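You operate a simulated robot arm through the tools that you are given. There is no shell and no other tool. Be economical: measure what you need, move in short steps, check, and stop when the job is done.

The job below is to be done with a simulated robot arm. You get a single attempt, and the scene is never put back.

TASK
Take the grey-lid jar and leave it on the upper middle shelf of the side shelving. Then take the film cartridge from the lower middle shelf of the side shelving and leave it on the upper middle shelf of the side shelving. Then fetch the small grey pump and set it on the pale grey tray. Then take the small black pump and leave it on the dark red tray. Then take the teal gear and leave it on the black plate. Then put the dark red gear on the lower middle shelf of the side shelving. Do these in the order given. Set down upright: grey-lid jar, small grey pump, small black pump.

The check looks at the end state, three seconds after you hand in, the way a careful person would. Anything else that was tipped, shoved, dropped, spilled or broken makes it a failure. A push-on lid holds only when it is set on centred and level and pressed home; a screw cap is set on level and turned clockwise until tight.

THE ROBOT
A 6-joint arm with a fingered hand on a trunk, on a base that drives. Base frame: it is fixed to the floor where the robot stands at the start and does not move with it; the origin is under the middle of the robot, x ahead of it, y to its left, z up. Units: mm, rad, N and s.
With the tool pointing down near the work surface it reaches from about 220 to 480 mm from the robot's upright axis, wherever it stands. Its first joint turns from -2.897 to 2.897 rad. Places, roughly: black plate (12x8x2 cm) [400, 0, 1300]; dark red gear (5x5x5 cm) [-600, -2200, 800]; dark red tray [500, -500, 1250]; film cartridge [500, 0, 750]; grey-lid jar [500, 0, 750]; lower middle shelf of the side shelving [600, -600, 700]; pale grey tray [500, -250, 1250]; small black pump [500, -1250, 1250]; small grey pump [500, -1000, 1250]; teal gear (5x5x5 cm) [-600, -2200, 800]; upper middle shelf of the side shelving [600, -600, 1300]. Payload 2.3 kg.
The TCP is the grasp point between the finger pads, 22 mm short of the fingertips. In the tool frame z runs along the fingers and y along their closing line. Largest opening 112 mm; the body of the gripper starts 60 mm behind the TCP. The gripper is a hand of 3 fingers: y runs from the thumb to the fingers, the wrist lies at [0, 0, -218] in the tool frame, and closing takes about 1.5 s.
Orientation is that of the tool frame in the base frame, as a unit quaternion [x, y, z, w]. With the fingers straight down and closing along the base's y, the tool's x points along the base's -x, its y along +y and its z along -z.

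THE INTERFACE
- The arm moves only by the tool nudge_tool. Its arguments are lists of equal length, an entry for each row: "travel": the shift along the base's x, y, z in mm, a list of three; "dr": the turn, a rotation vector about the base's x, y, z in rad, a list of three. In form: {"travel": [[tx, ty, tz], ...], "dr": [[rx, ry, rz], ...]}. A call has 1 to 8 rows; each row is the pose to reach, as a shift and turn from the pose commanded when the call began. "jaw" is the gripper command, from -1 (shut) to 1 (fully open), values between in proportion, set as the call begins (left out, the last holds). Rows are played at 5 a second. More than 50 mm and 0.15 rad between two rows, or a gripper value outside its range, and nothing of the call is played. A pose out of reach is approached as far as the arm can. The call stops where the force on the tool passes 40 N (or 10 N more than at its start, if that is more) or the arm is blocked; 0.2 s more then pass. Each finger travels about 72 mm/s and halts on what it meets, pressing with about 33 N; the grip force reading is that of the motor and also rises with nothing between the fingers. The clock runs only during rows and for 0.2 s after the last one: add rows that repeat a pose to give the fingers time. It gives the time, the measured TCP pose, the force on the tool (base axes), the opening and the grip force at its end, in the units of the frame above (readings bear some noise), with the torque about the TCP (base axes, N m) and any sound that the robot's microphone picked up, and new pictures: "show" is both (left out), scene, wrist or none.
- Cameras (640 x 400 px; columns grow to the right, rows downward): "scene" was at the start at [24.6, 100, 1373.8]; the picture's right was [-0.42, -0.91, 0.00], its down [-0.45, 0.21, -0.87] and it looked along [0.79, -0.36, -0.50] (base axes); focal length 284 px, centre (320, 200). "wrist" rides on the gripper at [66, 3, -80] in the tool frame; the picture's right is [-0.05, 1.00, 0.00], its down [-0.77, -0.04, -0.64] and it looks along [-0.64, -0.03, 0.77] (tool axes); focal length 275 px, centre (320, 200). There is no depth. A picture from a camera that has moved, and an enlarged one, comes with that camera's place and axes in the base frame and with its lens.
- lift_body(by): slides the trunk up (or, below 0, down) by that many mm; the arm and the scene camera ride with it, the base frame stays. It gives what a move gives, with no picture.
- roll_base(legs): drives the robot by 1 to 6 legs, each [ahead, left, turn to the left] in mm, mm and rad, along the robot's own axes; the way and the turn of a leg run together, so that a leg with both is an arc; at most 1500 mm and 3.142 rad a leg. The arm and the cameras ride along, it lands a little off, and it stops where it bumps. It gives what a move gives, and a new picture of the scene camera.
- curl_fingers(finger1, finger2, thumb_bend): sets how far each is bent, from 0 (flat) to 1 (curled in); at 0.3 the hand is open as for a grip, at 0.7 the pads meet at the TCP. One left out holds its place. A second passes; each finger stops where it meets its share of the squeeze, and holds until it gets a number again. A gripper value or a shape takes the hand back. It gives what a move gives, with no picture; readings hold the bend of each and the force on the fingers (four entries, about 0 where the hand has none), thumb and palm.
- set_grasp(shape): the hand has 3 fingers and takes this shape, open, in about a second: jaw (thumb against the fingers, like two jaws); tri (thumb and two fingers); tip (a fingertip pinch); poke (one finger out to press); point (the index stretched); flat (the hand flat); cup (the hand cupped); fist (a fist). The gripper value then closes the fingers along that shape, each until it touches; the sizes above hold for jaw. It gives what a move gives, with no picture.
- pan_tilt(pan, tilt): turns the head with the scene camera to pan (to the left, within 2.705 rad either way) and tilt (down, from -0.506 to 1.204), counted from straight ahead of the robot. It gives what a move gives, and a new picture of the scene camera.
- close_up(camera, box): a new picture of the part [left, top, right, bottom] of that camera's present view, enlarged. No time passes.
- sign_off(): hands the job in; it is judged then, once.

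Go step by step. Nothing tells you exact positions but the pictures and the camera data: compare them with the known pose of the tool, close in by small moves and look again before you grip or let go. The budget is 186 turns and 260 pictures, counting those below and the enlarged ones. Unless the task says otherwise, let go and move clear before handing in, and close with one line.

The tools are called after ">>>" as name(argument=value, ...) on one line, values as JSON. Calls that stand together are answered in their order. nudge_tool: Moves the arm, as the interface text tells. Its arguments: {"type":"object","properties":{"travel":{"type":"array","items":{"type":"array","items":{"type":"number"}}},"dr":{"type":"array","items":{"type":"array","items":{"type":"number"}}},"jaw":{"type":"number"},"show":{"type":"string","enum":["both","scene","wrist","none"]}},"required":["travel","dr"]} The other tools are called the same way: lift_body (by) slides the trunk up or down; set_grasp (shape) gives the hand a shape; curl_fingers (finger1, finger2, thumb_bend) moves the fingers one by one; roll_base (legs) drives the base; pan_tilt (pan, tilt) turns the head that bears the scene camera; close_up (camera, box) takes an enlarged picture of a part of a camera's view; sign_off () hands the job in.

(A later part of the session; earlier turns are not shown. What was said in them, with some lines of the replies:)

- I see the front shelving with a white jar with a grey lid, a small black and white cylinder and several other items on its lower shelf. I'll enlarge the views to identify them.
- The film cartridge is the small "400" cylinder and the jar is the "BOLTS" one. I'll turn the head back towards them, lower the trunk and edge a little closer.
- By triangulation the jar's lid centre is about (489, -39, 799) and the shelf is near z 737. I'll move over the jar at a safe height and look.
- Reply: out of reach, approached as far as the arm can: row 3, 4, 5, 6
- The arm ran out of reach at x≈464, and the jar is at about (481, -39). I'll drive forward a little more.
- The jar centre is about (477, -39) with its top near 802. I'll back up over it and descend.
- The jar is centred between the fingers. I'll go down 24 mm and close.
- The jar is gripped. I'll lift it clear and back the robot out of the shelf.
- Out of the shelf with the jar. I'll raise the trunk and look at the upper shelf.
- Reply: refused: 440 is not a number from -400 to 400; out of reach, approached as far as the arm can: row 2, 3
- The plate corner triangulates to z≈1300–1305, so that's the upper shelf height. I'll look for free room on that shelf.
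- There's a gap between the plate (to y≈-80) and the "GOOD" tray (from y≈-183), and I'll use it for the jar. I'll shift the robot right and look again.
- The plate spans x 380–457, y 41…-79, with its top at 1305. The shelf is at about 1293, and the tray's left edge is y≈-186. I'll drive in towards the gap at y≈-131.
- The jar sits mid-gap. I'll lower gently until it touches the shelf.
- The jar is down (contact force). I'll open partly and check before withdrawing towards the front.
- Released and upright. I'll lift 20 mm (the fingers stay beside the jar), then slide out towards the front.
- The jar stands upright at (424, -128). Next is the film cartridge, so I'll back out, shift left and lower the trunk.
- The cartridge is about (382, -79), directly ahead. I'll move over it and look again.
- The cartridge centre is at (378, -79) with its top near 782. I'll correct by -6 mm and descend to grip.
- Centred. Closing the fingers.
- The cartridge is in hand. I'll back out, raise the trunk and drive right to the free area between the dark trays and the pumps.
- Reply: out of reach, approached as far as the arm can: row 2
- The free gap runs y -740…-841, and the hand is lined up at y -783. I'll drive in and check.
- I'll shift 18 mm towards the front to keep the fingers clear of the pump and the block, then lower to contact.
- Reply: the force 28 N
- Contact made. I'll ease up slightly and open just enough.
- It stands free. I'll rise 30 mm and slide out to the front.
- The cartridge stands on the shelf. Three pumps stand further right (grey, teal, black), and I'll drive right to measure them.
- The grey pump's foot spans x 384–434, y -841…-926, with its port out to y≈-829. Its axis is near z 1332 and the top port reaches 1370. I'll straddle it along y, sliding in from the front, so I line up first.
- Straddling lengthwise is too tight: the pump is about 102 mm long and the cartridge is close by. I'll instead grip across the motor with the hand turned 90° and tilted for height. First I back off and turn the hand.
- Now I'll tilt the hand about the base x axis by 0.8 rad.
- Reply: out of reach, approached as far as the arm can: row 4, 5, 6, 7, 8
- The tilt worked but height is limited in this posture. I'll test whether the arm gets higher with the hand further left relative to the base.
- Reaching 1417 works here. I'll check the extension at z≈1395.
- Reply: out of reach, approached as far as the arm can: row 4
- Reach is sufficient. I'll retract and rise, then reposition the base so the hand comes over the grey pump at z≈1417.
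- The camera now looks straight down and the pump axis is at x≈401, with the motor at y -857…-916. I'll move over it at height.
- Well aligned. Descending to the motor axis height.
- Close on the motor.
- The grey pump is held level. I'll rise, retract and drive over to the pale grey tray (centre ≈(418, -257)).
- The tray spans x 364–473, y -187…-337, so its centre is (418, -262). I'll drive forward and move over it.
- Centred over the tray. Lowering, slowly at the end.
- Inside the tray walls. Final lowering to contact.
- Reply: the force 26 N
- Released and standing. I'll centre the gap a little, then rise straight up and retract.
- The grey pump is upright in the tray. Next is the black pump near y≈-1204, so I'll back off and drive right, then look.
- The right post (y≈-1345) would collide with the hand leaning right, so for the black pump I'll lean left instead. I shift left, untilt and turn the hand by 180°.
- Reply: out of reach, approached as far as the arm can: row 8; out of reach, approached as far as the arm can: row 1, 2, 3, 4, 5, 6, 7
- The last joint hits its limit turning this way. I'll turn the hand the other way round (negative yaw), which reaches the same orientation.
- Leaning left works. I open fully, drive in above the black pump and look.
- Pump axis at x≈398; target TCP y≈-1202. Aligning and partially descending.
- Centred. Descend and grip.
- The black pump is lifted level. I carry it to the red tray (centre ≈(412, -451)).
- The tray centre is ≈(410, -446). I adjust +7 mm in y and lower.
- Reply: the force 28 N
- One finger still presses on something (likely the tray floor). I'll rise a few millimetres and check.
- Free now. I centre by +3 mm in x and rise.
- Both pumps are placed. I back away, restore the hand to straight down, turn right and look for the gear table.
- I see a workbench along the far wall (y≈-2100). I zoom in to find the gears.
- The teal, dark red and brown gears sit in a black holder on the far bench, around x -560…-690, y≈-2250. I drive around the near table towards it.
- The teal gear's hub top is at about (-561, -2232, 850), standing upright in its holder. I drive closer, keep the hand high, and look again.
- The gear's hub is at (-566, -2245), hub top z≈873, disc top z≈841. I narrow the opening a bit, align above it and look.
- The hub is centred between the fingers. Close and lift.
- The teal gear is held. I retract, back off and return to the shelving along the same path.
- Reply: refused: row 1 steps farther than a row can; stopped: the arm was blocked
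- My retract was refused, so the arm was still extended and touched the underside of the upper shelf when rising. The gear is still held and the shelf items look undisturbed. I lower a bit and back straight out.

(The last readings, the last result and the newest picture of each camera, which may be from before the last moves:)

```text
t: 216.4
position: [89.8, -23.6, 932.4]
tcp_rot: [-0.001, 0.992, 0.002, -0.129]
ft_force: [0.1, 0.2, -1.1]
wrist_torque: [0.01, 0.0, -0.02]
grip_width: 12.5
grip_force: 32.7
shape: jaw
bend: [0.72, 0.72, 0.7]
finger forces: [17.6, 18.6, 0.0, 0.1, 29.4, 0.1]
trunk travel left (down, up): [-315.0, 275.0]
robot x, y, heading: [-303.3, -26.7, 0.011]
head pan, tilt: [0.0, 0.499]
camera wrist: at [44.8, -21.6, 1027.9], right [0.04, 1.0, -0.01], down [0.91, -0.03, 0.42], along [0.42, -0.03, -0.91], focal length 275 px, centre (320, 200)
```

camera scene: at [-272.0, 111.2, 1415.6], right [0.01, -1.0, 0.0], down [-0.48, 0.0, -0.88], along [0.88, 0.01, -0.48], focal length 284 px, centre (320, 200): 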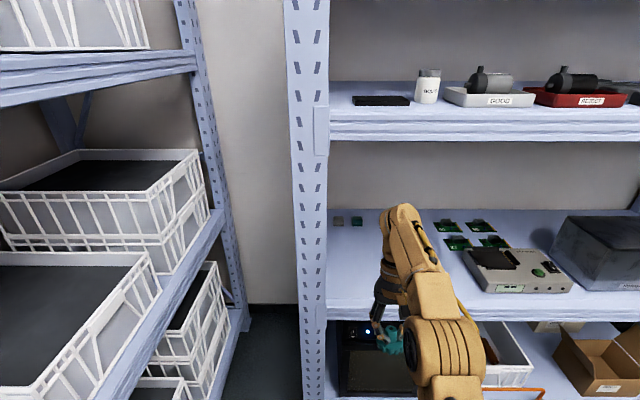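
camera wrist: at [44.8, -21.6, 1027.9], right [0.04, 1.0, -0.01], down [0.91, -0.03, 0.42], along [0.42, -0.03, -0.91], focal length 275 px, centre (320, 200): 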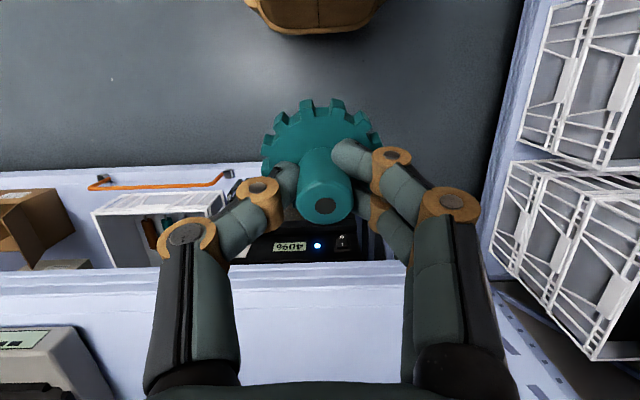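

Grip is intact. I straighten the hand to vertical and retract properly.

>>> nudge_tool(travel=[[-30, 0, 0], [-60, 0, 0], [-100, 0, 0], [-145, 0, 0], [-145, 0, 0]], dr=[[0, -0.13, 0], [0, -0.258, 0], [0, -0.258, 0], [0, -0.258, 0], [0, -0.258, 0]], show="none")

>>> lift_body(by=275)

>>> nudge_tool(travel=[[0, 0, 40], [0, 0, 80], [0, 0, 120], [0, 0, 150], [0, 0, 180]], dr=[[0, 0, 0], [0, 0, 0], [0, 0, 0], [0, 0, 0], [0, 0, 0]], show="scene")

```text
t: 217.6
position: [-56.7, -23.8, 932.8]
tcp_rot: [-0.001, 1.0, 0.001, 0.0]
ft_force: [-0.5, 0.4, 0.1]
wrist_torque: [0.04, 0.0, -0.03]
grip_width: 12.2
grip_force: 33.0
shape: jaw
bend: [0.72, 0.72, 0.7]
finger forces: [18.5, 19.5, 0.0, 0.0, 29.3, 0.0]
trunk travel left (down, up): [-315.0, 275.0]
robot x, y, heading: [-305.0, -28.1, 0.004]
head pan, tilt: [0.0, 0.499]
```

```text
t: 220.4
position: [-55.9, -23.3, 1207.6]
tcp_rot: [-0.001, 1.0, 0.001, 0.0]
ft_force: [0.7, 1.3, -1.1]
wrist_torque: [0.0, 0.0, 0.0]
grip_width: 12.4
grip_force: 33.2
shape: jaw
bend: [0.72, 0.72, 0.7]
finger forces: [18.5, 19.5, 0.1, 0.1, 29.3, 0.0]
trunk travel left (down, up): [-590.0, 0.0]
robot x, y, heading: [-303.6, -26.6, 0.008]
head pan, tilt: [0.0, 0.499]
```

```text
t: 221.6
position: [-55.1, -22.9, 1374.2]
tcp_rot: [-0.002, 1.0, 0.001, 0.002]
ft_force: [-0.3, -0.5, 0.2]
wrist_torque: [-0.01, -0.03, -0.01]
grip_width: 12.1
grip_force: 33.0
shape: jaw
bend: [0.72, 0.72, 0.7]
finger forces: [19.7, 20.5, 0.2, 0.0, 29.4, 0.0]
out of reach, approached as far as the arm can: row 5
trunk travel left (down, up): [-590.0, 0.0]
robot x, y, heading: [-304.1, -26.8, 0.011]
head pan, tilt: [0.0, 0.499]
camera scene: at [-271.2, 111.2, 1690.5], right [0.01, -1.0, 0.0], down [-0.48, 0.0, -0.88], along [0.88, 0.01, -0.48], focal length 284 px, centre (320, 200)
```

scene: 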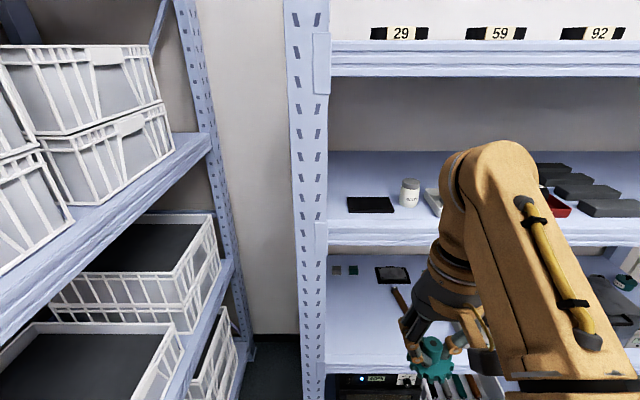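

Now r≈249 at z 1374. I drive in towards the plate.

>>> roll_base(legs=[[397, 0, -0.008]])

>>> nudge_tool(travel=[[25, 0, -4], [50, 0, -12], [50, 0, -12]], dr=[[0, 0, 0], [0, 0, 0], [0, 0, 0]], show="wrist")

```text
t: 224.0
position: [337.3, -25.6, 1372.5]
tcp_rot: [0.005, 1.0, 0.001, 0.001]
ft_force: [0.3, 0.6, -1.5]
wrist_torque: [0.02, 0.03, 0.01]
grip_width: 12.1
grip_force: 33.0
shape: jaw
bend: [0.72, 0.72, 0.7]
finger forces: [19.7, 20.5, 0.1, 0.0, 29.4, 0.1]
trunk travel left (down, up): [-590.0, 0.0]
robot x, y, heading: [88.2, -28.4, -0.005]
head pan, tilt: [0.0, 0.499]
camera scene: at [124.1, 111.0, 1690.6], right [-0.01, -1.0, 0.0], down [-0.48, 0.0, -0.88], along [0.88, -0.01, -0.48], focal length 284 px, centre (320, 200)
```

scene: 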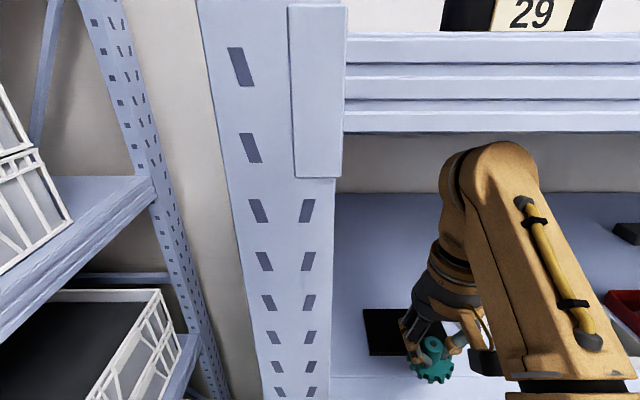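

```text
t: 224.8
position: [387.6, -26.1, 1360.5]
tcp_rot: [0.005, 1.0, 0.001, 0.0]
ft_force: [0.7, 0.6, 0.3]
wrist_torque: [0.02, 0.01, 0.0]
grip_width: 12.1
grip_force: 32.5
shape: jaw
bend: [0.72, 0.72, 0.7]
finger forces: [19.9, 20.7, 0.0, 0.1, 29.2, 0.0]
trunk travel left (down, up): [-590.0, 0.0]
robot x, y, heading: [91.0, -26.6, -0.007]
head pan, tilt: [0.0, 0.499]
camera wrist: at [319.9, -23.8, 1441.4], right [0.06, 1.0, 0.0], down [0.77, -0.04, 0.64], along [0.64, -0.03, -0.77], focal length 275 px, centre (320, 200)
```

wrist: 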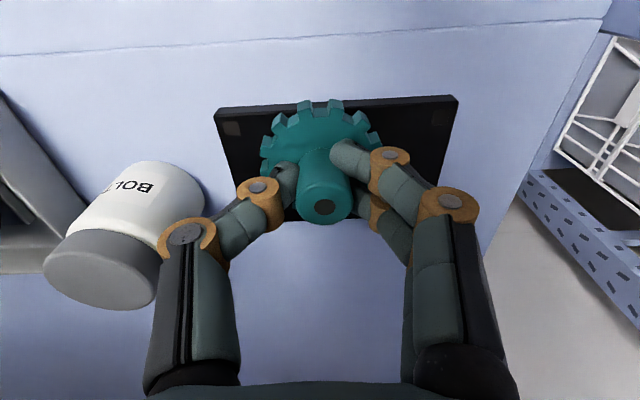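

The plate centre is ≈(412, -18). I move over it and lower gently.

>>> nudge_tool(travel=[[12, 4, -3], [23, 7, -7], [23, 7, -7]], dr=[[0, 0, 0], [0, 0, 0], [0, 0, 0]], show="wrist")

>>> nudge_tool(travel=[[0, 0, -2], [0, 0, -4], [0, 0, -6], [0, 0, -8]], dr=[[0, 0, 0], [0, 0, 0], [0, 0, 0], [0, 0, 0]], show="none")

```text
t: 225.6
position: [410.2, -19.2, 1352.7]
tcp_rot: [0.005, 1.0, 0.001, 0.002]
ft_force: [0.2, 0.1, -1.1]
wrist_torque: [0.01, -0.02, -0.04]
grip_width: 12.2
grip_force: 33.1
shape: jaw
bend: [0.72, 0.72, 0.7]
finger forces: [20.0, 20.7, 0.0, 0.0, 29.2, 0.1]
trunk travel left (down, up): [-590.0, 0.0]
robot x, y, heading: [90.5, -29.7, -0.004]
head pan, tilt: [0.0, 0.499]
camera wrist: at [343.2, -16.6, 1434.0], right [0.06, 1.0, 0.0], down [0.77, -0.04, 0.64], along [0.64, -0.03, -0.77], focal length 275 px, centre (320, 200)
```

wrist: 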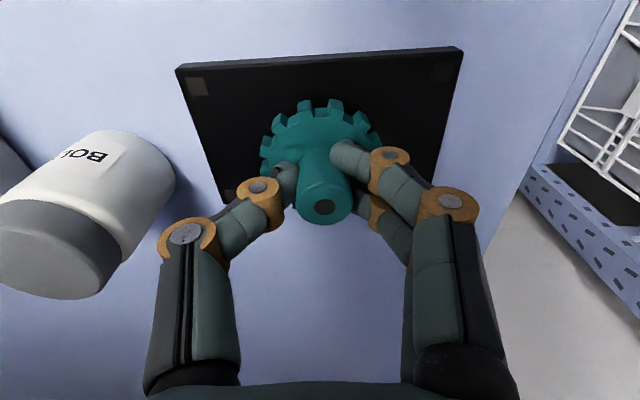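

```text
t: 226.4
position: [408.4, -19.8, 1350.4]
tcp_rot: [0.005, 1.0, 0.001, 0.006]
ft_force: [4.0, -1.0, 28.1]
wrist_torque: [-0.02, -0.16, 0.01]
grip_width: 14.9
grip_force: 33.1
shape: jaw
bend: [0.73, 0.74, 0.71]
finger forces: [22.8, 29.8, 0.0, 0.0, 49.4, 0.0]
trunk travel left (down, up): [-590.0, 0.0]
robot x, y, heading: [92.1, -25.5, -0.0]
head pan, tilt: [0.0, 0.499]
stopped in row 3: the force on the tool passed its limit at 44 N (the readings are from after the stop); the commanded pose is now the measured one
```

Contact. I release just enough and check.

>>> nudge_tool(travel=[[0, 0, 0], [0, 0, 0], [0, 0, 0], [0, 0, 0]], dr=[[0, 0, 0], [0, 0, 0], [0, 0, 0], [0, 0, 0]], jaw=-0.35, show="wrist")

```text
t: 227.4
position: [409.2, -19.7, 1351.1]
tcp_rot: [0.004, 1.0, 0.001, 0.005]
ft_force: [-1.2, -0.9, 21.9]
wrist_torque: [0.0, -0.03, -0.01]
grip_width: 32.7
grip_force: 0.1
shape: jaw
bend: [0.76, 0.77, 0.72]
finger forces: [5.8, 6.2, 0.2, 0.0, 9.1, 0.0]
trunk travel left (down, up): [-590.0, 0.0]
robot x, y, heading: [91.5, -26.9, -0.006]
head pan, tilt: [0.0, 0.499]
camera wrist: at [340.5, -17.0, 1430.6], right [0.06, 1.0, 0.0], down [0.77, -0.04, 0.64], along [0.64, -0.03, -0.77], focal length 275 px, centre (320, 200)
```

wrist: 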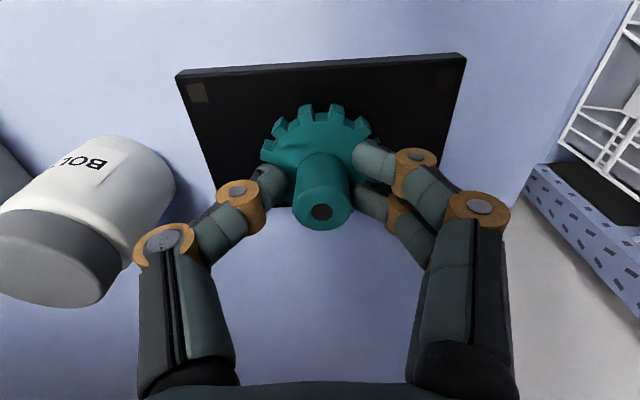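

The fingertips rest on the gear's disc; I ease up a few mm.

>>> nudge_tool(travel=[[0, 0, 3], [0, 0, 6], [0, 0, 6]], dr=[[0, 0, 0], [0, 0, 0], [0, 0, 0]], show="wrist")

```text
t: 228.2
position: [410.6, -19.4, 1355.7]
tcp_rot: [0.004, 1.0, 0.001, 0.003]
ft_force: [0.2, 0.0, -0.1]
wrist_torque: [-0.01, -0.01, 0.02]
grip_width: 36.0
grip_force: 0.0
shape: jaw
bend: [0.74, 0.74, 0.7]
finger forces: [0.0, 0.1, 0.0, 0.1, 0.0, 0.0]
trunk travel left (down, up): [-590.0, 0.0]
robot x, y, heading: [90.4, -28.8, -0.002]
head pan, tilt: [0.0, 0.499]
camera wrist: at [343.2, -16.6, 1436.0], right [0.06, 1.0, 0.0], down [0.77, -0.04, 0.64], along [0.64, -0.03, -0.77], focal length 275 px, centre (320, 200)
```

wrist: 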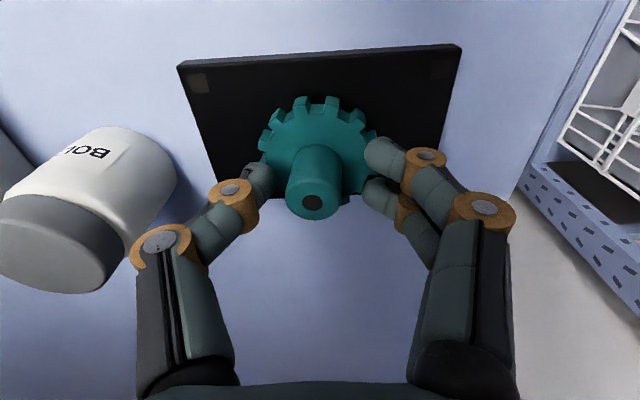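

Free. I open a little more and slide out to the front.

>>> nudge_tool(travel=[[0, 0, 0], [0, 0, 1], [-20, 0, 3], [-45, 0, 6], [-70, 0, 10], [-95, 0, 15]], dr=[[0, 0, 0], [0, 0, 0], [0, 0, 0], [0, 0, 0], [0, 0, 0], [0, 0, 0]], jaw=-0.1, show="wrist")

>>> roll_base(legs=[[-250, 0, 0], [0, -290, 0], [-180, 0, 0]])

>>> close_up(camera="scene", box=[160, 120, 480, 320])

```text
t: 229.6
position: [315.7, -20.7, 1371.8]
tcp_rot: [0.004, 1.0, 0.001, 0.004]
ft_force: [-0.4, 0.3, -0.1]
wrist_torque: [-0.03, 0.01, -0.02]
grip_width: 50.0
grip_force: 0.0
shape: jaw
bend: [0.73, 0.73, 0.7]
finger forces: [0.0, 0.0, 0.0, 0.1, 0.1, 0.1]
trunk travel left (down, up): [-590.0, 0.0]
robot x, y, heading: [91.8, -26.3, -0.007]
head pan, tilt: [0.0, 0.499]
camera wrist: at [247.0, -17.4, 1451.4], right [0.06, 1.0, 0.0], down [0.77, -0.04, 0.64], along [0.64, -0.03, -0.77], focal length 275 px, centre (320, 200)
```

wrist: 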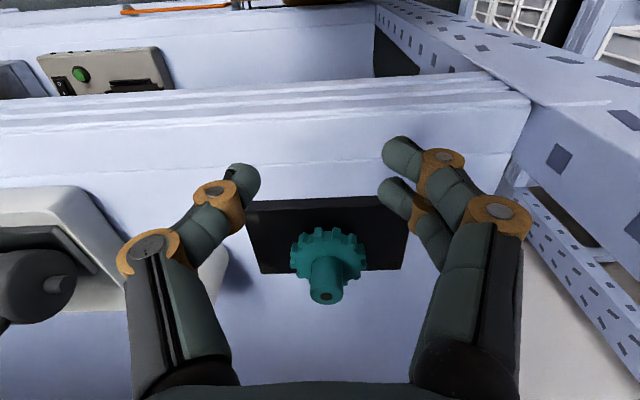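

```text
t: 234.1
position: [-114.8, -306.3, 1371.0]
tcp_rot: [0.005, 1.0, 0.0, 0.005]
ft_force: [0.6, 0.7, -0.1]
wrist_torque: [0.01, 0.01, 0.0]
grip_width: 49.7
grip_force: 0.0
shape: jaw
bend: [0.73, 0.73, 0.7]
finger forces: [0.1, 0.1, 0.0, 0.0, 0.1, 0.0]
trunk travel left (down, up): [-590.0, 0.0]
robot x, y, heading: [-336.8, -313.2, -0.009]
head pan, tilt: [0.0, 0.499]
camera scene: at [-308.3, -175.6, 1690.6], right [-0.01, -1.0, 0.0], down [-0.48, 0.0, -0.88], along [0.88, -0.01, -0.48], focal length 284 px, centre (320, 200)
```

scene: 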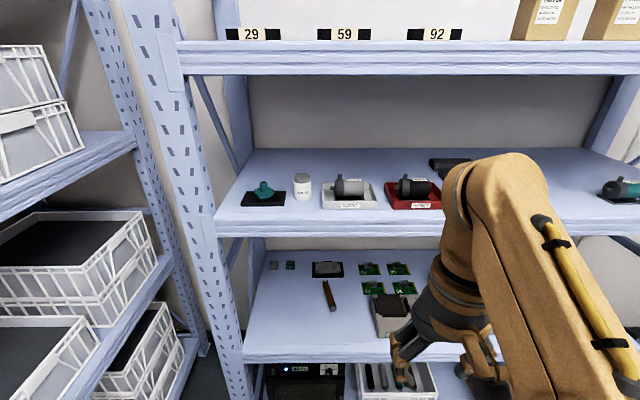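

```text
2.00 times, centred on (320, 220) of scene
camera zoom: at [-308.3, -175.6, 1690.6], right [-0.01, -1.0, 0.0], down [-0.48, 0.0, -0.88], along [0.88, -0.01, -0.48], focal length 568 px, centre (320, 160)
```

zoom: 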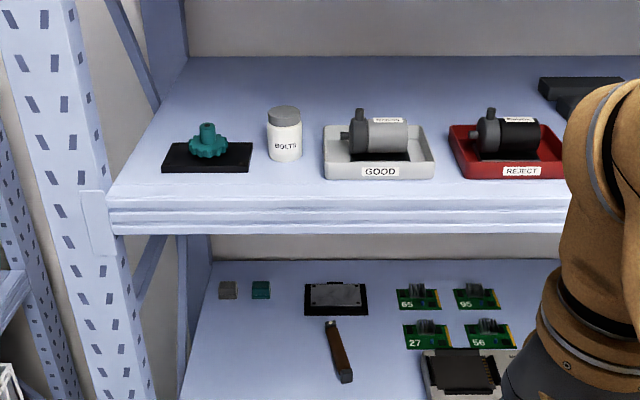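

The shelf looks right. Now the dark red gear: I return to the bench.

>>> roll_base(legs=[[0, 0, -1.565], [1260, 0, 0], [0, -288, 0]])

>>> lift_body(by=-330)

>>> roll_base(legs=[[235, 0, 0]])

>>> nudge_tool(travel=[[0, -40, -20], [0, -80, -40], [0, -110, -60], [0, -110, -90]], dr=[[0, 0, 0], [0, 0, 0], [0, 0, 0], [0, 0, 0]], jaw=-0.35, show="both")

```text
t: 245.8
position: [-641.7, -1790.5, 1371.5]
tcp_rot: [0.718, 0.696, -0.001, 0.003]
ft_force: [-0.1, -0.3, -0.5]
wrist_torque: [0.01, -0.01, -0.05]
grip_width: 49.9
grip_force: 0.0
shape: jaw
bend: [0.73, 0.73, 0.7]
finger forces: [0.1, 0.0, 0.0, 0.0, 0.1, 0.0]
trunk travel left (down, up): [-590.0, 0.0]
robot x, y, heading: [-644.3, -1562.7, -1.598]
head pan, tilt: [0.0, 0.499]
camera scene: at [-502.4, -1600.2, 1690.6], right [-1.0, 0.03, 0.0], down [0.01, 0.48, -0.88], along [-0.02, -0.88, -0.48], focal length 284 px, centre (320, 200)
```

scene: 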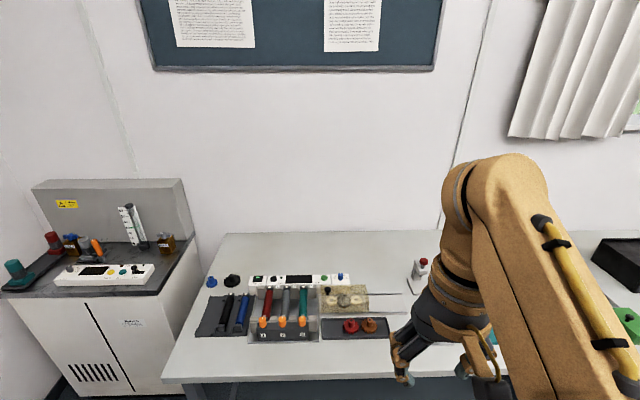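

```text
t: 249.1
position: [-643.0, -1789.9, 1041.5]
tcp_rot: [0.717, 0.697, -0.002, 0.003]
ft_force: [-0.3, 0.5, 0.1]
wrist_torque: [-0.02, 0.03, 0.03]
grip_width: 49.9
grip_force: 0.0
shape: jaw
bend: [0.73, 0.73, 0.7]
finger forces: [0.1, 0.1, 0.1, 0.0, 0.0, 0.0]
trunk travel left (down, up): [-260.0, 330.0]
robot x, y, heading: [-642.7, -1564.1, -1.595]
head pan, tilt: [0.0, 0.499]
```

```text
t: 250.9
position: [-648.4, -2027.6, 1041.1]
tcp_rot: [0.716, 0.698, -0.002, 0.003]
ft_force: [-0.1, 0.5, 0.4]
wrist_torque: [0.02, 0.01, 0.0]
grip_width: 49.7
grip_force: 0.1
shape: jaw
bend: [0.73, 0.73, 0.7]
finger forces: [0.0, 0.0, 0.0, 0.1, 0.0, 0.0]
trunk travel left (down, up): [-260.0, 330.0]
robot x, y, heading: [-650.1, -1801.0, -1.594]
head pan, tilt: [0.0, 0.499]
camera scene: at [-507.8, -1838.7, 1360.5], right [-1.0, 0.02, 0.0], down [0.01, 0.48, -0.88], along [-0.02, -0.88, -0.48], focal length 284 px, centre (320, 200)
```

scene: 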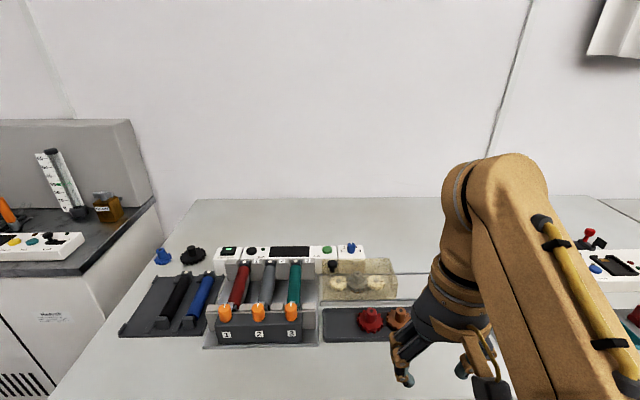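

```text
t: 251.9
position: [-648.2, -2138.1, 950.0]
tcp_rot: [0.716, 0.698, -0.002, 0.002]
ft_force: [0.0, -0.5, -0.3]
wrist_torque: [0.03, -0.02, 0.01]
grip_width: 36.9
grip_force: 0.0
shape: jaw
bend: [0.73, 0.73, 0.7]
finger forces: [0.1, 0.1, 0.1, 0.0, 0.0, 0.0]
trunk travel left (down, up): [-260.0, 330.0]
robot x, y, heading: [-648.4, -1804.4, -1.595]
head pan, tilt: [0.0, 0.499]
camera scene: at [-507.8, -1838.2, 1360.6], right [-1.0, 0.02, 0.0], down [0.01, 0.48, -0.88], along [-0.02, -0.88, -0.48], focal length 284 px, centre (320, 200)
camera wrist: at [-644.7, -2072.3, 1031.1], right [1.0, -0.07, 0.0], down [-0.06, -0.77, 0.64], along [-0.05, -0.64, -0.77], focal length 275 px, centre (320, 200)
```

scene: 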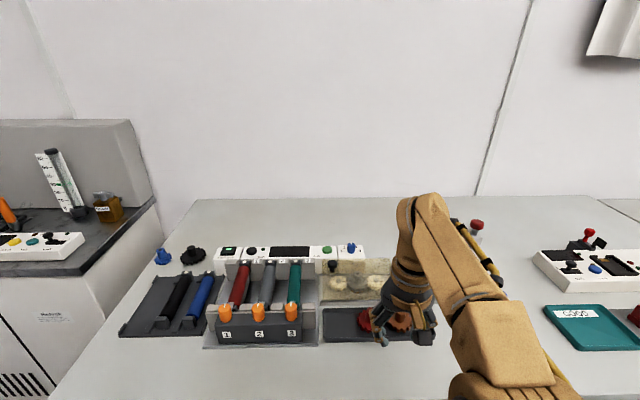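
wrist: 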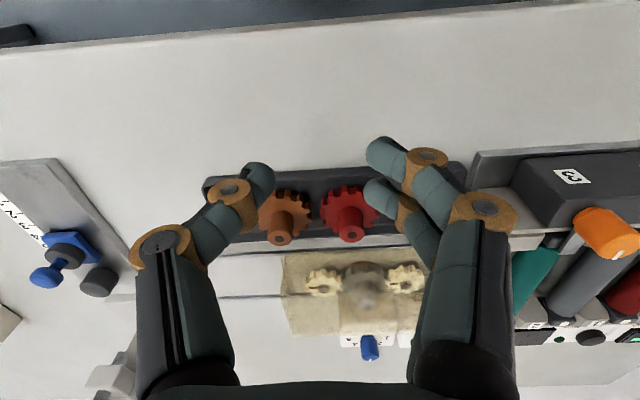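

Red gear hub at about (-629, -2247). I move over it.

>>> nudge_tool(travel=[[6, -36, 0], [12, -72, 0], [19, -108, 0], [19, -108, -25], [19, -108, -45]], dr=[[0, 0, 0], [0, 0, 0], [0, 0, 0], [0, 0, 0], [0, 0, 0]], show="wrist")

```text
t: 253.1
position: [-629.4, -2246.9, 905.3]
tcp_rot: [0.716, 0.698, -0.001, 0.002]
ft_force: [0.3, -0.6, 0.1]
wrist_torque: [0.01, 0.03, -0.02]
grip_width: 36.6
grip_force: 0.1
shape: jaw
bend: [0.73, 0.73, 0.7]
finger forces: [0.0, 0.0, 0.0, 0.1, 0.0, 0.0]
out of reach, approached as far as the arm can: row 3, 4
trunk travel left (down, up): [-260.0, 330.0]
robot x, y, heading: [-649.9, -1798.7, -1.591]
head pan, tilt: [0.0, 0.499]
camera wrist: at [-625.1, -2181.1, 985.9], right [1.0, -0.07, 0.0], down [-0.06, -0.77, 0.64], along [-0.05, -0.64, -0.77], focal length 275 px, centre (320, 200)
```

wrist: 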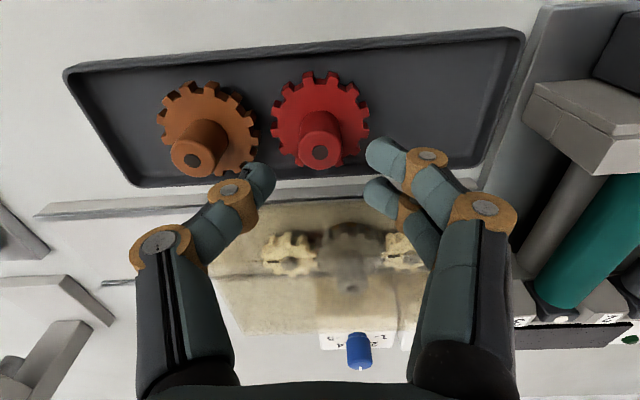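

>>> nudge_tool(travel=[[-1, -2, -13], [-1, -2, -26], [-1, -2, -39]], dr=[[0, 0, 0], [0, 0, 0], [0, 0, 0]], show="wrist")

```text
t: 253.9
position: [-629.7, -2249.1, 866.1]
tcp_rot: [0.717, 0.697, -0.002, 0.003]
ft_force: [-0.2, 0.5, -0.3]
wrist_torque: [0.0, 0.03, 0.0]
grip_width: 36.9
grip_force: 0.0
shape: jaw
bend: [0.73, 0.73, 0.7]
finger forces: [0.0, 0.0, 0.0, 0.0, 0.0, 0.1]
trunk travel left (down, up): [-260.0, 330.0]
robot x, y, heading: [-650.6, -1803.1, -1.596]
head pan, tilt: [0.0, 0.499]
camera wrist: at [-626.0, -2182.0, 947.0], right [1.0, -0.07, 0.0], down [-0.06, -0.77, 0.64], along [-0.05, -0.64, -0.77], focal length 275 px, centre (320, 200)
```

wrist: 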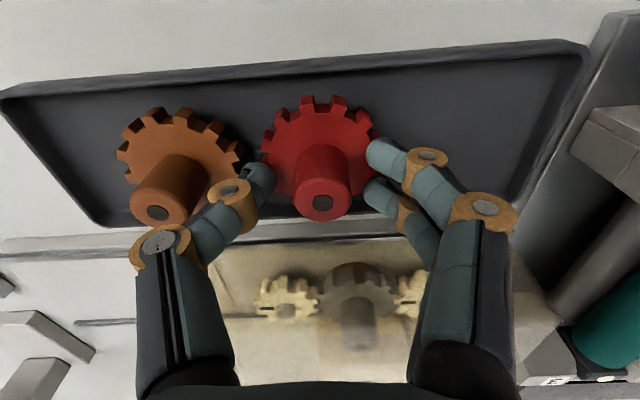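

Close, lift and retract properly.

>>> nudge_tool(travel=[[0, 0, 0], [0, 0, 0], [0, 0, 0], [0, 0, 0], [0, 0, 0]], dr=[[0, 0, 0], [0, 0, 0], [0, 0, 0], [0, 0, 0], [0, 0, 0]], jaw=-1, show="none")

>>> nudge_tool(travel=[[0, 0, 10], [0, 0, 40], [0, 0, 80], [0, 30, 100], [0, 70, 110], [0, 110, 110], [0, 150, 110], [0, 190, 110]], dr=[[0, 0, 0], [0, 0, 0], [0, 0, 0], [0, 0, 0], [0, 0, 0], [0, 0, 0], [0, 0, 0], [0, 0, 0]], show="wrist")

```text
t: 255.1
position: [-630.0, -2247.8, 866.4]
tcp_rot: [0.716, 0.698, -0.002, 0.003]
ft_force: [-0.4, 0.6, -0.7]
wrist_torque: [-0.02, -0.04, 0.03]
grip_width: 12.6
grip_force: 32.2
shape: jaw
bend: [0.72, 0.72, 0.7]
finger forces: [16.7, 16.5, 0.0, 0.0, 29.2, 0.0]
trunk travel left (down, up): [-260.0, 330.0]
robot x, y, heading: [-650.4, -1797.9, -1.591]
head pan, tilt: [0.0, 0.499]
```

```text
t: 256.9
position: [-628.6, -2056.4, 976.5]
tcp_rot: [0.717, 0.697, -0.002, 0.003]
ft_force: [-0.6, 1.0, -0.8]
wrist_torque: [-0.05, -0.02, 0.02]
grip_width: 12.5
grip_force: 32.8
shape: jaw
bend: [0.72, 0.72, 0.7]
finger forces: [19.3, 19.3, 0.0, 0.1, 28.9, 0.1]
out of reach, approached as far as the arm can: row 3, 4
trunk travel left (down, up): [-260.0, 330.0]
robot x, y, heading: [-649.9, -1804.8, -1.594]
head pan, tilt: [0.0, 0.499]
camera wrist: at [-625.4, -1990.1, 1056.5], right [1.0, -0.07, 0.0], down [-0.06, -0.76, 0.64], along [-0.04, -0.64, -0.77], focal length 275 px, centre (320, 200)
```

wrist: 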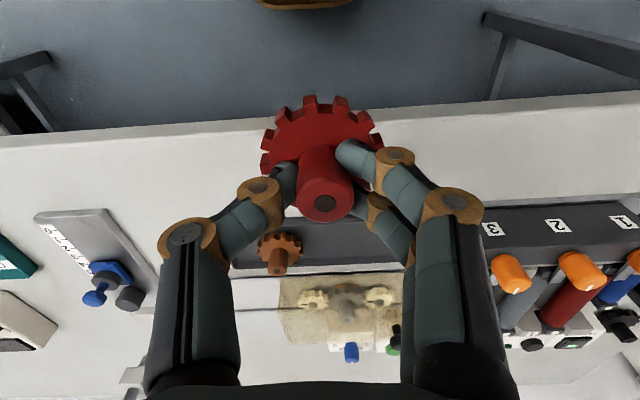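

The red gear is held. I return to the shelving and lower the trunk for the lower shelf.

>>> roll_base(legs=[[-250, 0, 0], [0, 300, 0], [-1240, 0, 0], [0, 0, 1.594], [185, 0, 0], [0, 255, 0]])

>>> lift_body(by=-120)

>>> nudge_tool(travel=[[0, 0, 0]], dr=[[0, 0, 0]], show="both")

```text
t: 272.7
position: [142.1, -34.4, 976.5]
tcp_rot: [0.014, 1.0, 0.001, 0.004]
ft_force: [0.8, -0.4, 0.2]
wrist_torque: [-0.02, 0.01, -0.01]
grip_width: 12.2
grip_force: 33.5
shape: jaw
bend: [0.72, 0.72, 0.7]
finger forces: [18.9, 19.2, 0.0, 0.0, 28.9, 0.1]
trunk travel left (down, up): [-260.0, 330.0]
robot x, y, heading: [-117.5, -57.2, -0.029]
head pan, tilt: [0.0, 0.499]
camera scene: at [-77.9, 82.4, 1360.5], right [-0.02, -1.0, 0.0], down [-0.48, 0.01, -0.88], along [0.88, -0.02, -0.48], focal length 284 px, centre (320, 200)
```

scene: 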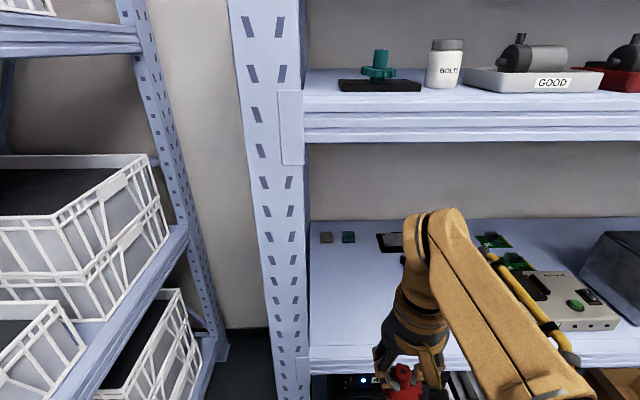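

```text
t: 274.2
position: [141.6, -33.8, 856.0]
tcp_rot: [0.014, 1.0, 0.001, 0.004]
ft_force: [-0.3, 0.2, 0.1]
wrist_torque: [-0.01, 0.01, -0.01]
grip_width: 12.4
grip_force: 32.5
shape: jaw
bend: [0.72, 0.72, 0.7]
finger forces: [19.0, 19.2, 0.0, 0.0, 28.9, 0.0]
trunk travel left (down, up): [-140.0, 450.0]
robot x, y, heading: [-115.7, -50.9, -0.023]
head pan, tilt: [0.0, 0.499]
```

```text
t: 274.6
position: [141.1, -35.2, 857.8]
tcp_rot: [0.014, 1.0, 0.001, 0.004]
ft_force: [-0.6, 0.2, -0.6]
wrist_torque: [-0.03, -0.02, 0.01]
grip_width: 12.5
grip_force: 32.4
shape: jaw
bend: [0.72, 0.72, 0.7]
finger forces: [19.0, 19.3, 0.1, 0.0, 28.9, 0.1]
trunk travel left (down, up): [-140.0, 450.0]
robot x, y, heading: [-115.3, -55.7, -0.025]
head pan, tilt: [0.0, 0.499]
camera scene: at [-77.9, 81.9, 1240.6], right [-0.02, -1.0, 0.0], down [-0.48, 0.01, -0.88], along [0.88, -0.02, -0.48], focal length 284 px, centre (320, 200)
camera wrist: at [73.3, -30.2, 936.5], right [0.07, 1.0, 0.0], down [0.77, -0.06, 0.64], along [0.64, -0.05, -0.77], focal length 275 px, centre (320, 200)
```

scene: 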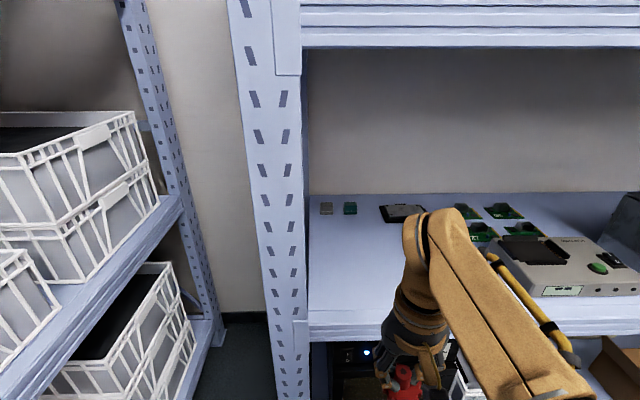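
wrist: 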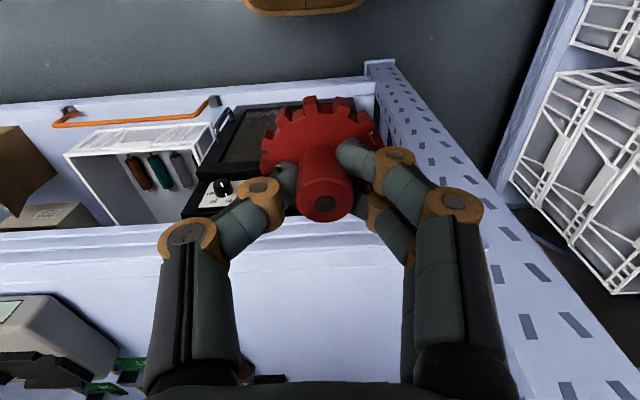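

I drive in over the free area of the lower shelf.

>>> roll_base(legs=[[190, 0, 0]])

>>> nudge_tool(travel=[[35, -5, 0], [70, -10, -10], [70, -10, -35], [70, -10, -55]], dr=[[0, 0, 0], [0, 0, 0], [0, 0, 0], [0, 0, 0]], show="both")

```text
t: 276.1
position: [333.0, -38.4, 855.7]
tcp_rot: [0.014, 1.0, 0.001, 0.004]
ft_force: [0.1, 0.5, -0.3]
wrist_torque: [0.0, -0.05, -0.01]
grip_width: 12.4
grip_force: 33.0
shape: jaw
bend: [0.72, 0.72, 0.7]
finger forces: [19.1, 19.2, 0.0, 0.0, 28.9, 0.0]
trunk travel left (down, up): [-140.0, 450.0]
robot x, y, heading: [79.5, -60.0, -0.023]
head pan, tilt: [0.0, 0.499]
camera scene: at [113.5, 77.2, 1240.6], right [-0.02, -1.0, 0.0], down [-0.48, 0.01, -0.88], along [0.88, -0.02, -0.48], focal length 284 px, centre (320, 200)
```

scene: 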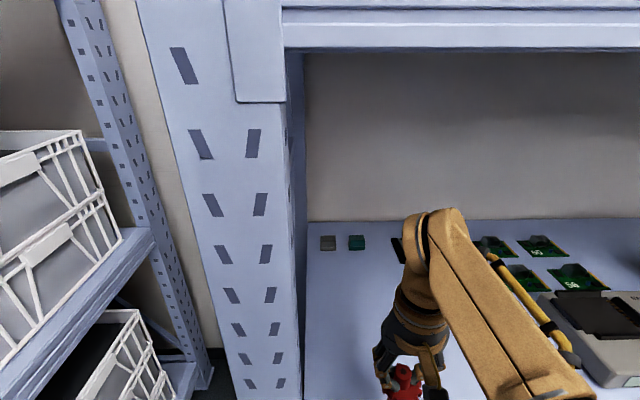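

```text
t: 277.1
position: [402.3, -49.5, 800.3]
tcp_rot: [0.013, 1.0, 0.0, 0.003]
ft_force: [-0.3, -0.5, -0.2]
wrist_torque: [0.0, -0.04, -0.01]
grip_width: 12.6
grip_force: 33.2
shape: jaw
bend: [0.72, 0.72, 0.7]
finger forces: [19.8, 19.9, 0.0, 0.0, 28.7, 0.0]
trunk travel left (down, up): [-140.0, 450.0]
robot x, y, heading: [76.5, -62.5, -0.028]
head pan, tilt: [0.0, 0.499]
camera scene: at [113.3, 77.2, 1240.6], right [-0.02, -1.0, 0.0], down [-0.48, 0.01, -0.88], along [0.88, -0.02, -0.48], focal length 284 px, centre (320, 200)
camera wrist: at [335.0, -44.4, 880.6], right [0.07, 1.0, 0.0], down [0.77, -0.06, 0.64], along [0.64, -0.05, -0.77], focal length 275 px, centre (320, 200)
```

scene: 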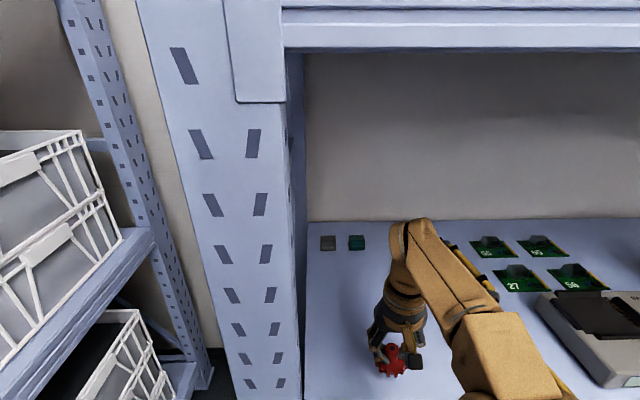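
wrist: 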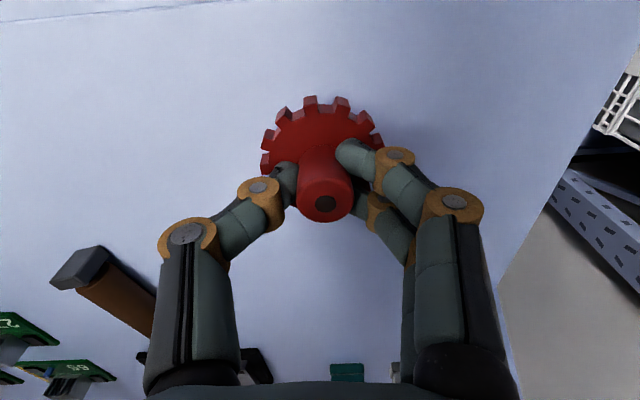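

Clear area below. Lowering to contact.

>>> nudge_tool(travel=[[0, 0, -6], [0, 0, -12], [0, 0, -15], [0, 0, -18], [0, 0, -20], [0, 0, -22], [0, 0, -24]], dr=[[0, 0, 0], [0, 0, 0], [0, 0, 0], [0, 0, 0], [0, 0, 0], [0, 0, 0], [0, 0, 0]], show="none")

```text
t: 278.8
position: [402.1, -49.8, 780.7]
tcp_rot: [0.014, 1.0, 0.002, 0.01]
ft_force: [-1.7, -0.7, 28.3]
wrist_torque: [0.01, 0.05, -0.01]
grip_width: 14.6
grip_force: 33.3
shape: jaw
bend: [0.73, 0.73, 0.71]
finger forces: [29.5, 24.2, 0.0, 0.0, 49.6, 0.0]
trunk travel left (down, up): [-140.0, 450.0]
robot x, y, heading: [75.1, -62.0, -0.027]
head pan, tilt: [0.0, 0.499]
stopped in row 7: the force on the tool passed its limit at 42 N (the readings are from after the stop); the commanded pose is now the measured one
```

Contact at z≈780 as expected. I ease up and release, then rise.

>>> nudge_tool(travel=[[0, 0, 2], [0, 0, 2], [0, 0, 2], [0, 0, 4], [0, 0, 6], [0, 0, 6]], dr=[[0, 0, 0], [0, 0, 0], [0, 0, 0], [0, 0, 0], [0, 0, 0], [0, 0, 0]], jaw=0.2, show="wrist")

>>> nudge_tool(travel=[[0, 0, 15], [0, 0, 40], [0, 0, 70], [-40, 0, 80], [-80, 0, 80]], dr=[[0, 0, 0], [0, 0, 0], [0, 0, 0], [0, 0, 0], [0, 0, 0]], show="wrist")

>>> roll_base(legs=[[-400, 0, 0]])

>>> lift_body(by=300)

>>> pan_tilt(pan=-0.3, tilt=0.4)

```text
t: 280.2
position: [404.5, -49.6, 784.0]
tcp_rot: [0.014, 1.0, 0.001, 0.007]
ft_force: [0.1, 0.4, 0.3]
wrist_torque: [0.0, 0.01, 0.0]
grip_width: 66.8
grip_force: 0.1
shape: jaw
bend: [0.71, 0.71, 0.71]
finger forces: [0.0, 0.0, 0.1, 0.1, 0.1, 0.1]
trunk travel left (down, up): [-140.0, 450.0]
robot x, y, heading: [72.7, -62.0, -0.023]
head pan, tilt: [0.0, 0.499]
camera wrist: at [334.8, -45.2, 864.3], right [0.07, 1.0, 0.0], down [0.76, -0.06, 0.65], along [0.64, -0.05, -0.76], focal length 275 px, centre (320, 200)
```

wrist: 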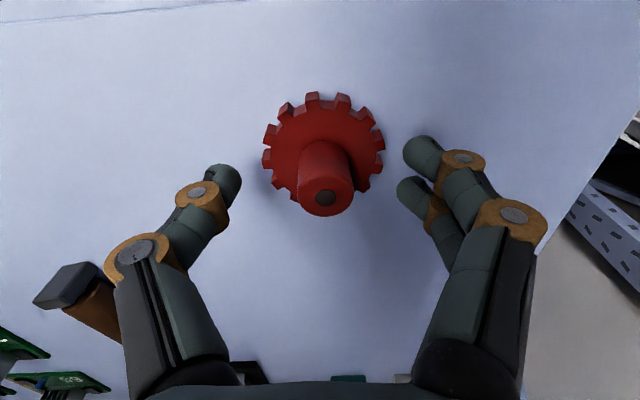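

```text
t: 281.4
position: [322.8, -49.5, 865.0]
tcp_rot: [0.014, 1.0, 0.001, 0.005]
ft_force: [0.2, 0.7, -0.3]
wrist_torque: [0.02, 0.02, 0.02]
grip_width: 66.8
grip_force: 0.1
shape: jaw
bend: [0.71, 0.71, 0.71]
finger forces: [0.1, 0.0, 0.1, 0.1, 0.0, 0.0]
trunk travel left (down, up): [-140.0, 450.0]
robot x, y, heading: [77.3, -58.7, -0.026]
head pan, tilt: [0.0, 0.499]
camera wrist: at [254.6, -45.3, 944.3], right [0.07, 1.0, 0.0], down [0.76, -0.06, 0.65], along [0.64, -0.05, -0.76], focal length 275 px, centre (320, 200)
```

wrist: 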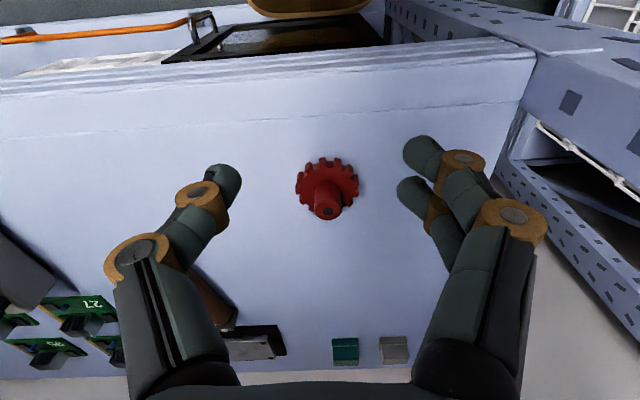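

```text
t: 283.9
position: [-75.2, -39.9, 864.0]
tcp_rot: [0.017, 1.0, 0.0, 0.005]
ft_force: [-0.6, 0.5, 0.1]
wrist_torque: [0.01, -0.03, -0.02]
grip_width: 67.0
grip_force: 0.1
shape: jaw
bend: [0.71, 0.71, 0.71]
finger forces: [0.0, 0.1, 0.1, 0.0, 0.0, 0.0]
trunk travel left (down, up): [-140.0, 450.0]
robot x, y, heading: [-322.3, -48.6, -0.031]
head pan, tilt: [0.0, 0.499]
camera scene: at [-285.0, 87.8, 1240.6], right [-0.03, -1.0, 0.0], down [-0.48, 0.01, -0.88], along [0.88, -0.03, -0.48], focal length 284 px, centre (320, 200)
```

scene: 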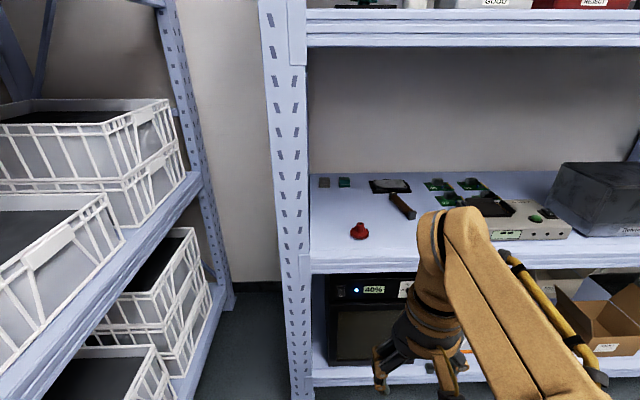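

```text
t: 286.9
position: [-75.8, -39.7, 1164.5]
tcp_rot: [0.017, 1.0, 0.001, 0.007]
ft_force: [0.4, 0.2, -0.1]
wrist_torque: [0.03, -0.02, -0.03]
grip_width: 66.8
grip_force: 0.1
shape: jaw
bend: [0.71, 0.71, 0.71]
finger forces: [0.0, 0.0, 0.0, 0.0, 0.0, 0.1]
trunk travel left (down, up): [-440.0, 150.0]
robot x, y, heading: [-323.9, -47.9, -0.026]
head pan, tilt: [0.0, 0.499]
```

```text
t: 287.7
position: [-76.0, -39.3, 1163.8]
tcp_rot: [0.017, 1.0, 0.001, 0.007]
ft_force: [-0.5, 0.1, 0.1]
wrist_torque: [-0.01, 0.04, -0.01]
grip_width: 66.5
grip_force: 0.2
shape: jaw
bend: [0.71, 0.71, 0.71]
finger forces: [0.1, 0.0, 0.0, 0.0, 0.0, 0.0]
trunk travel left (down, up): [-440.0, 150.0]
robot x, y, heading: [-322.2, -50.9, -0.025]
head pan, tilt: [-0.3, 0.4]
camera scene: at [-288.2, 60.6, 1549.7], right [-0.32, -0.95, 0.0], down [-0.37, 0.13, -0.92], along [0.87, -0.3, -0.39], focal length 284 px, centre (320, 200)
```

scene: 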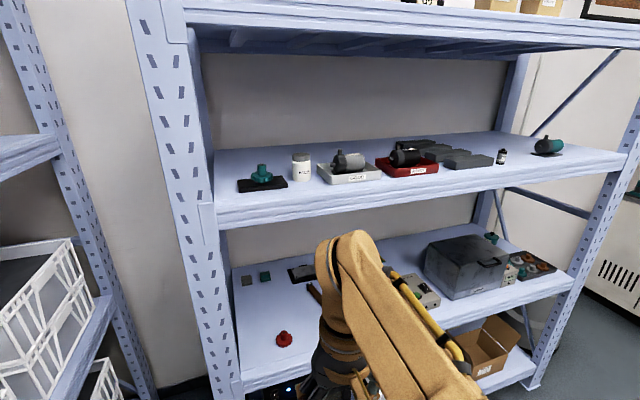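

All six items stand where they should, nothing else was moved, and the hand is clear, so I'm handing in.

>>> sign_off()

```text
The job is handed in.
```

The job is handed in. All six items were moved in the order given, with the jar and both pumps set down upright. On the way back with the teal gear the arm touched the underside of the upper shelf while rising, but nothing looked disturbed in the pictures afterwards.
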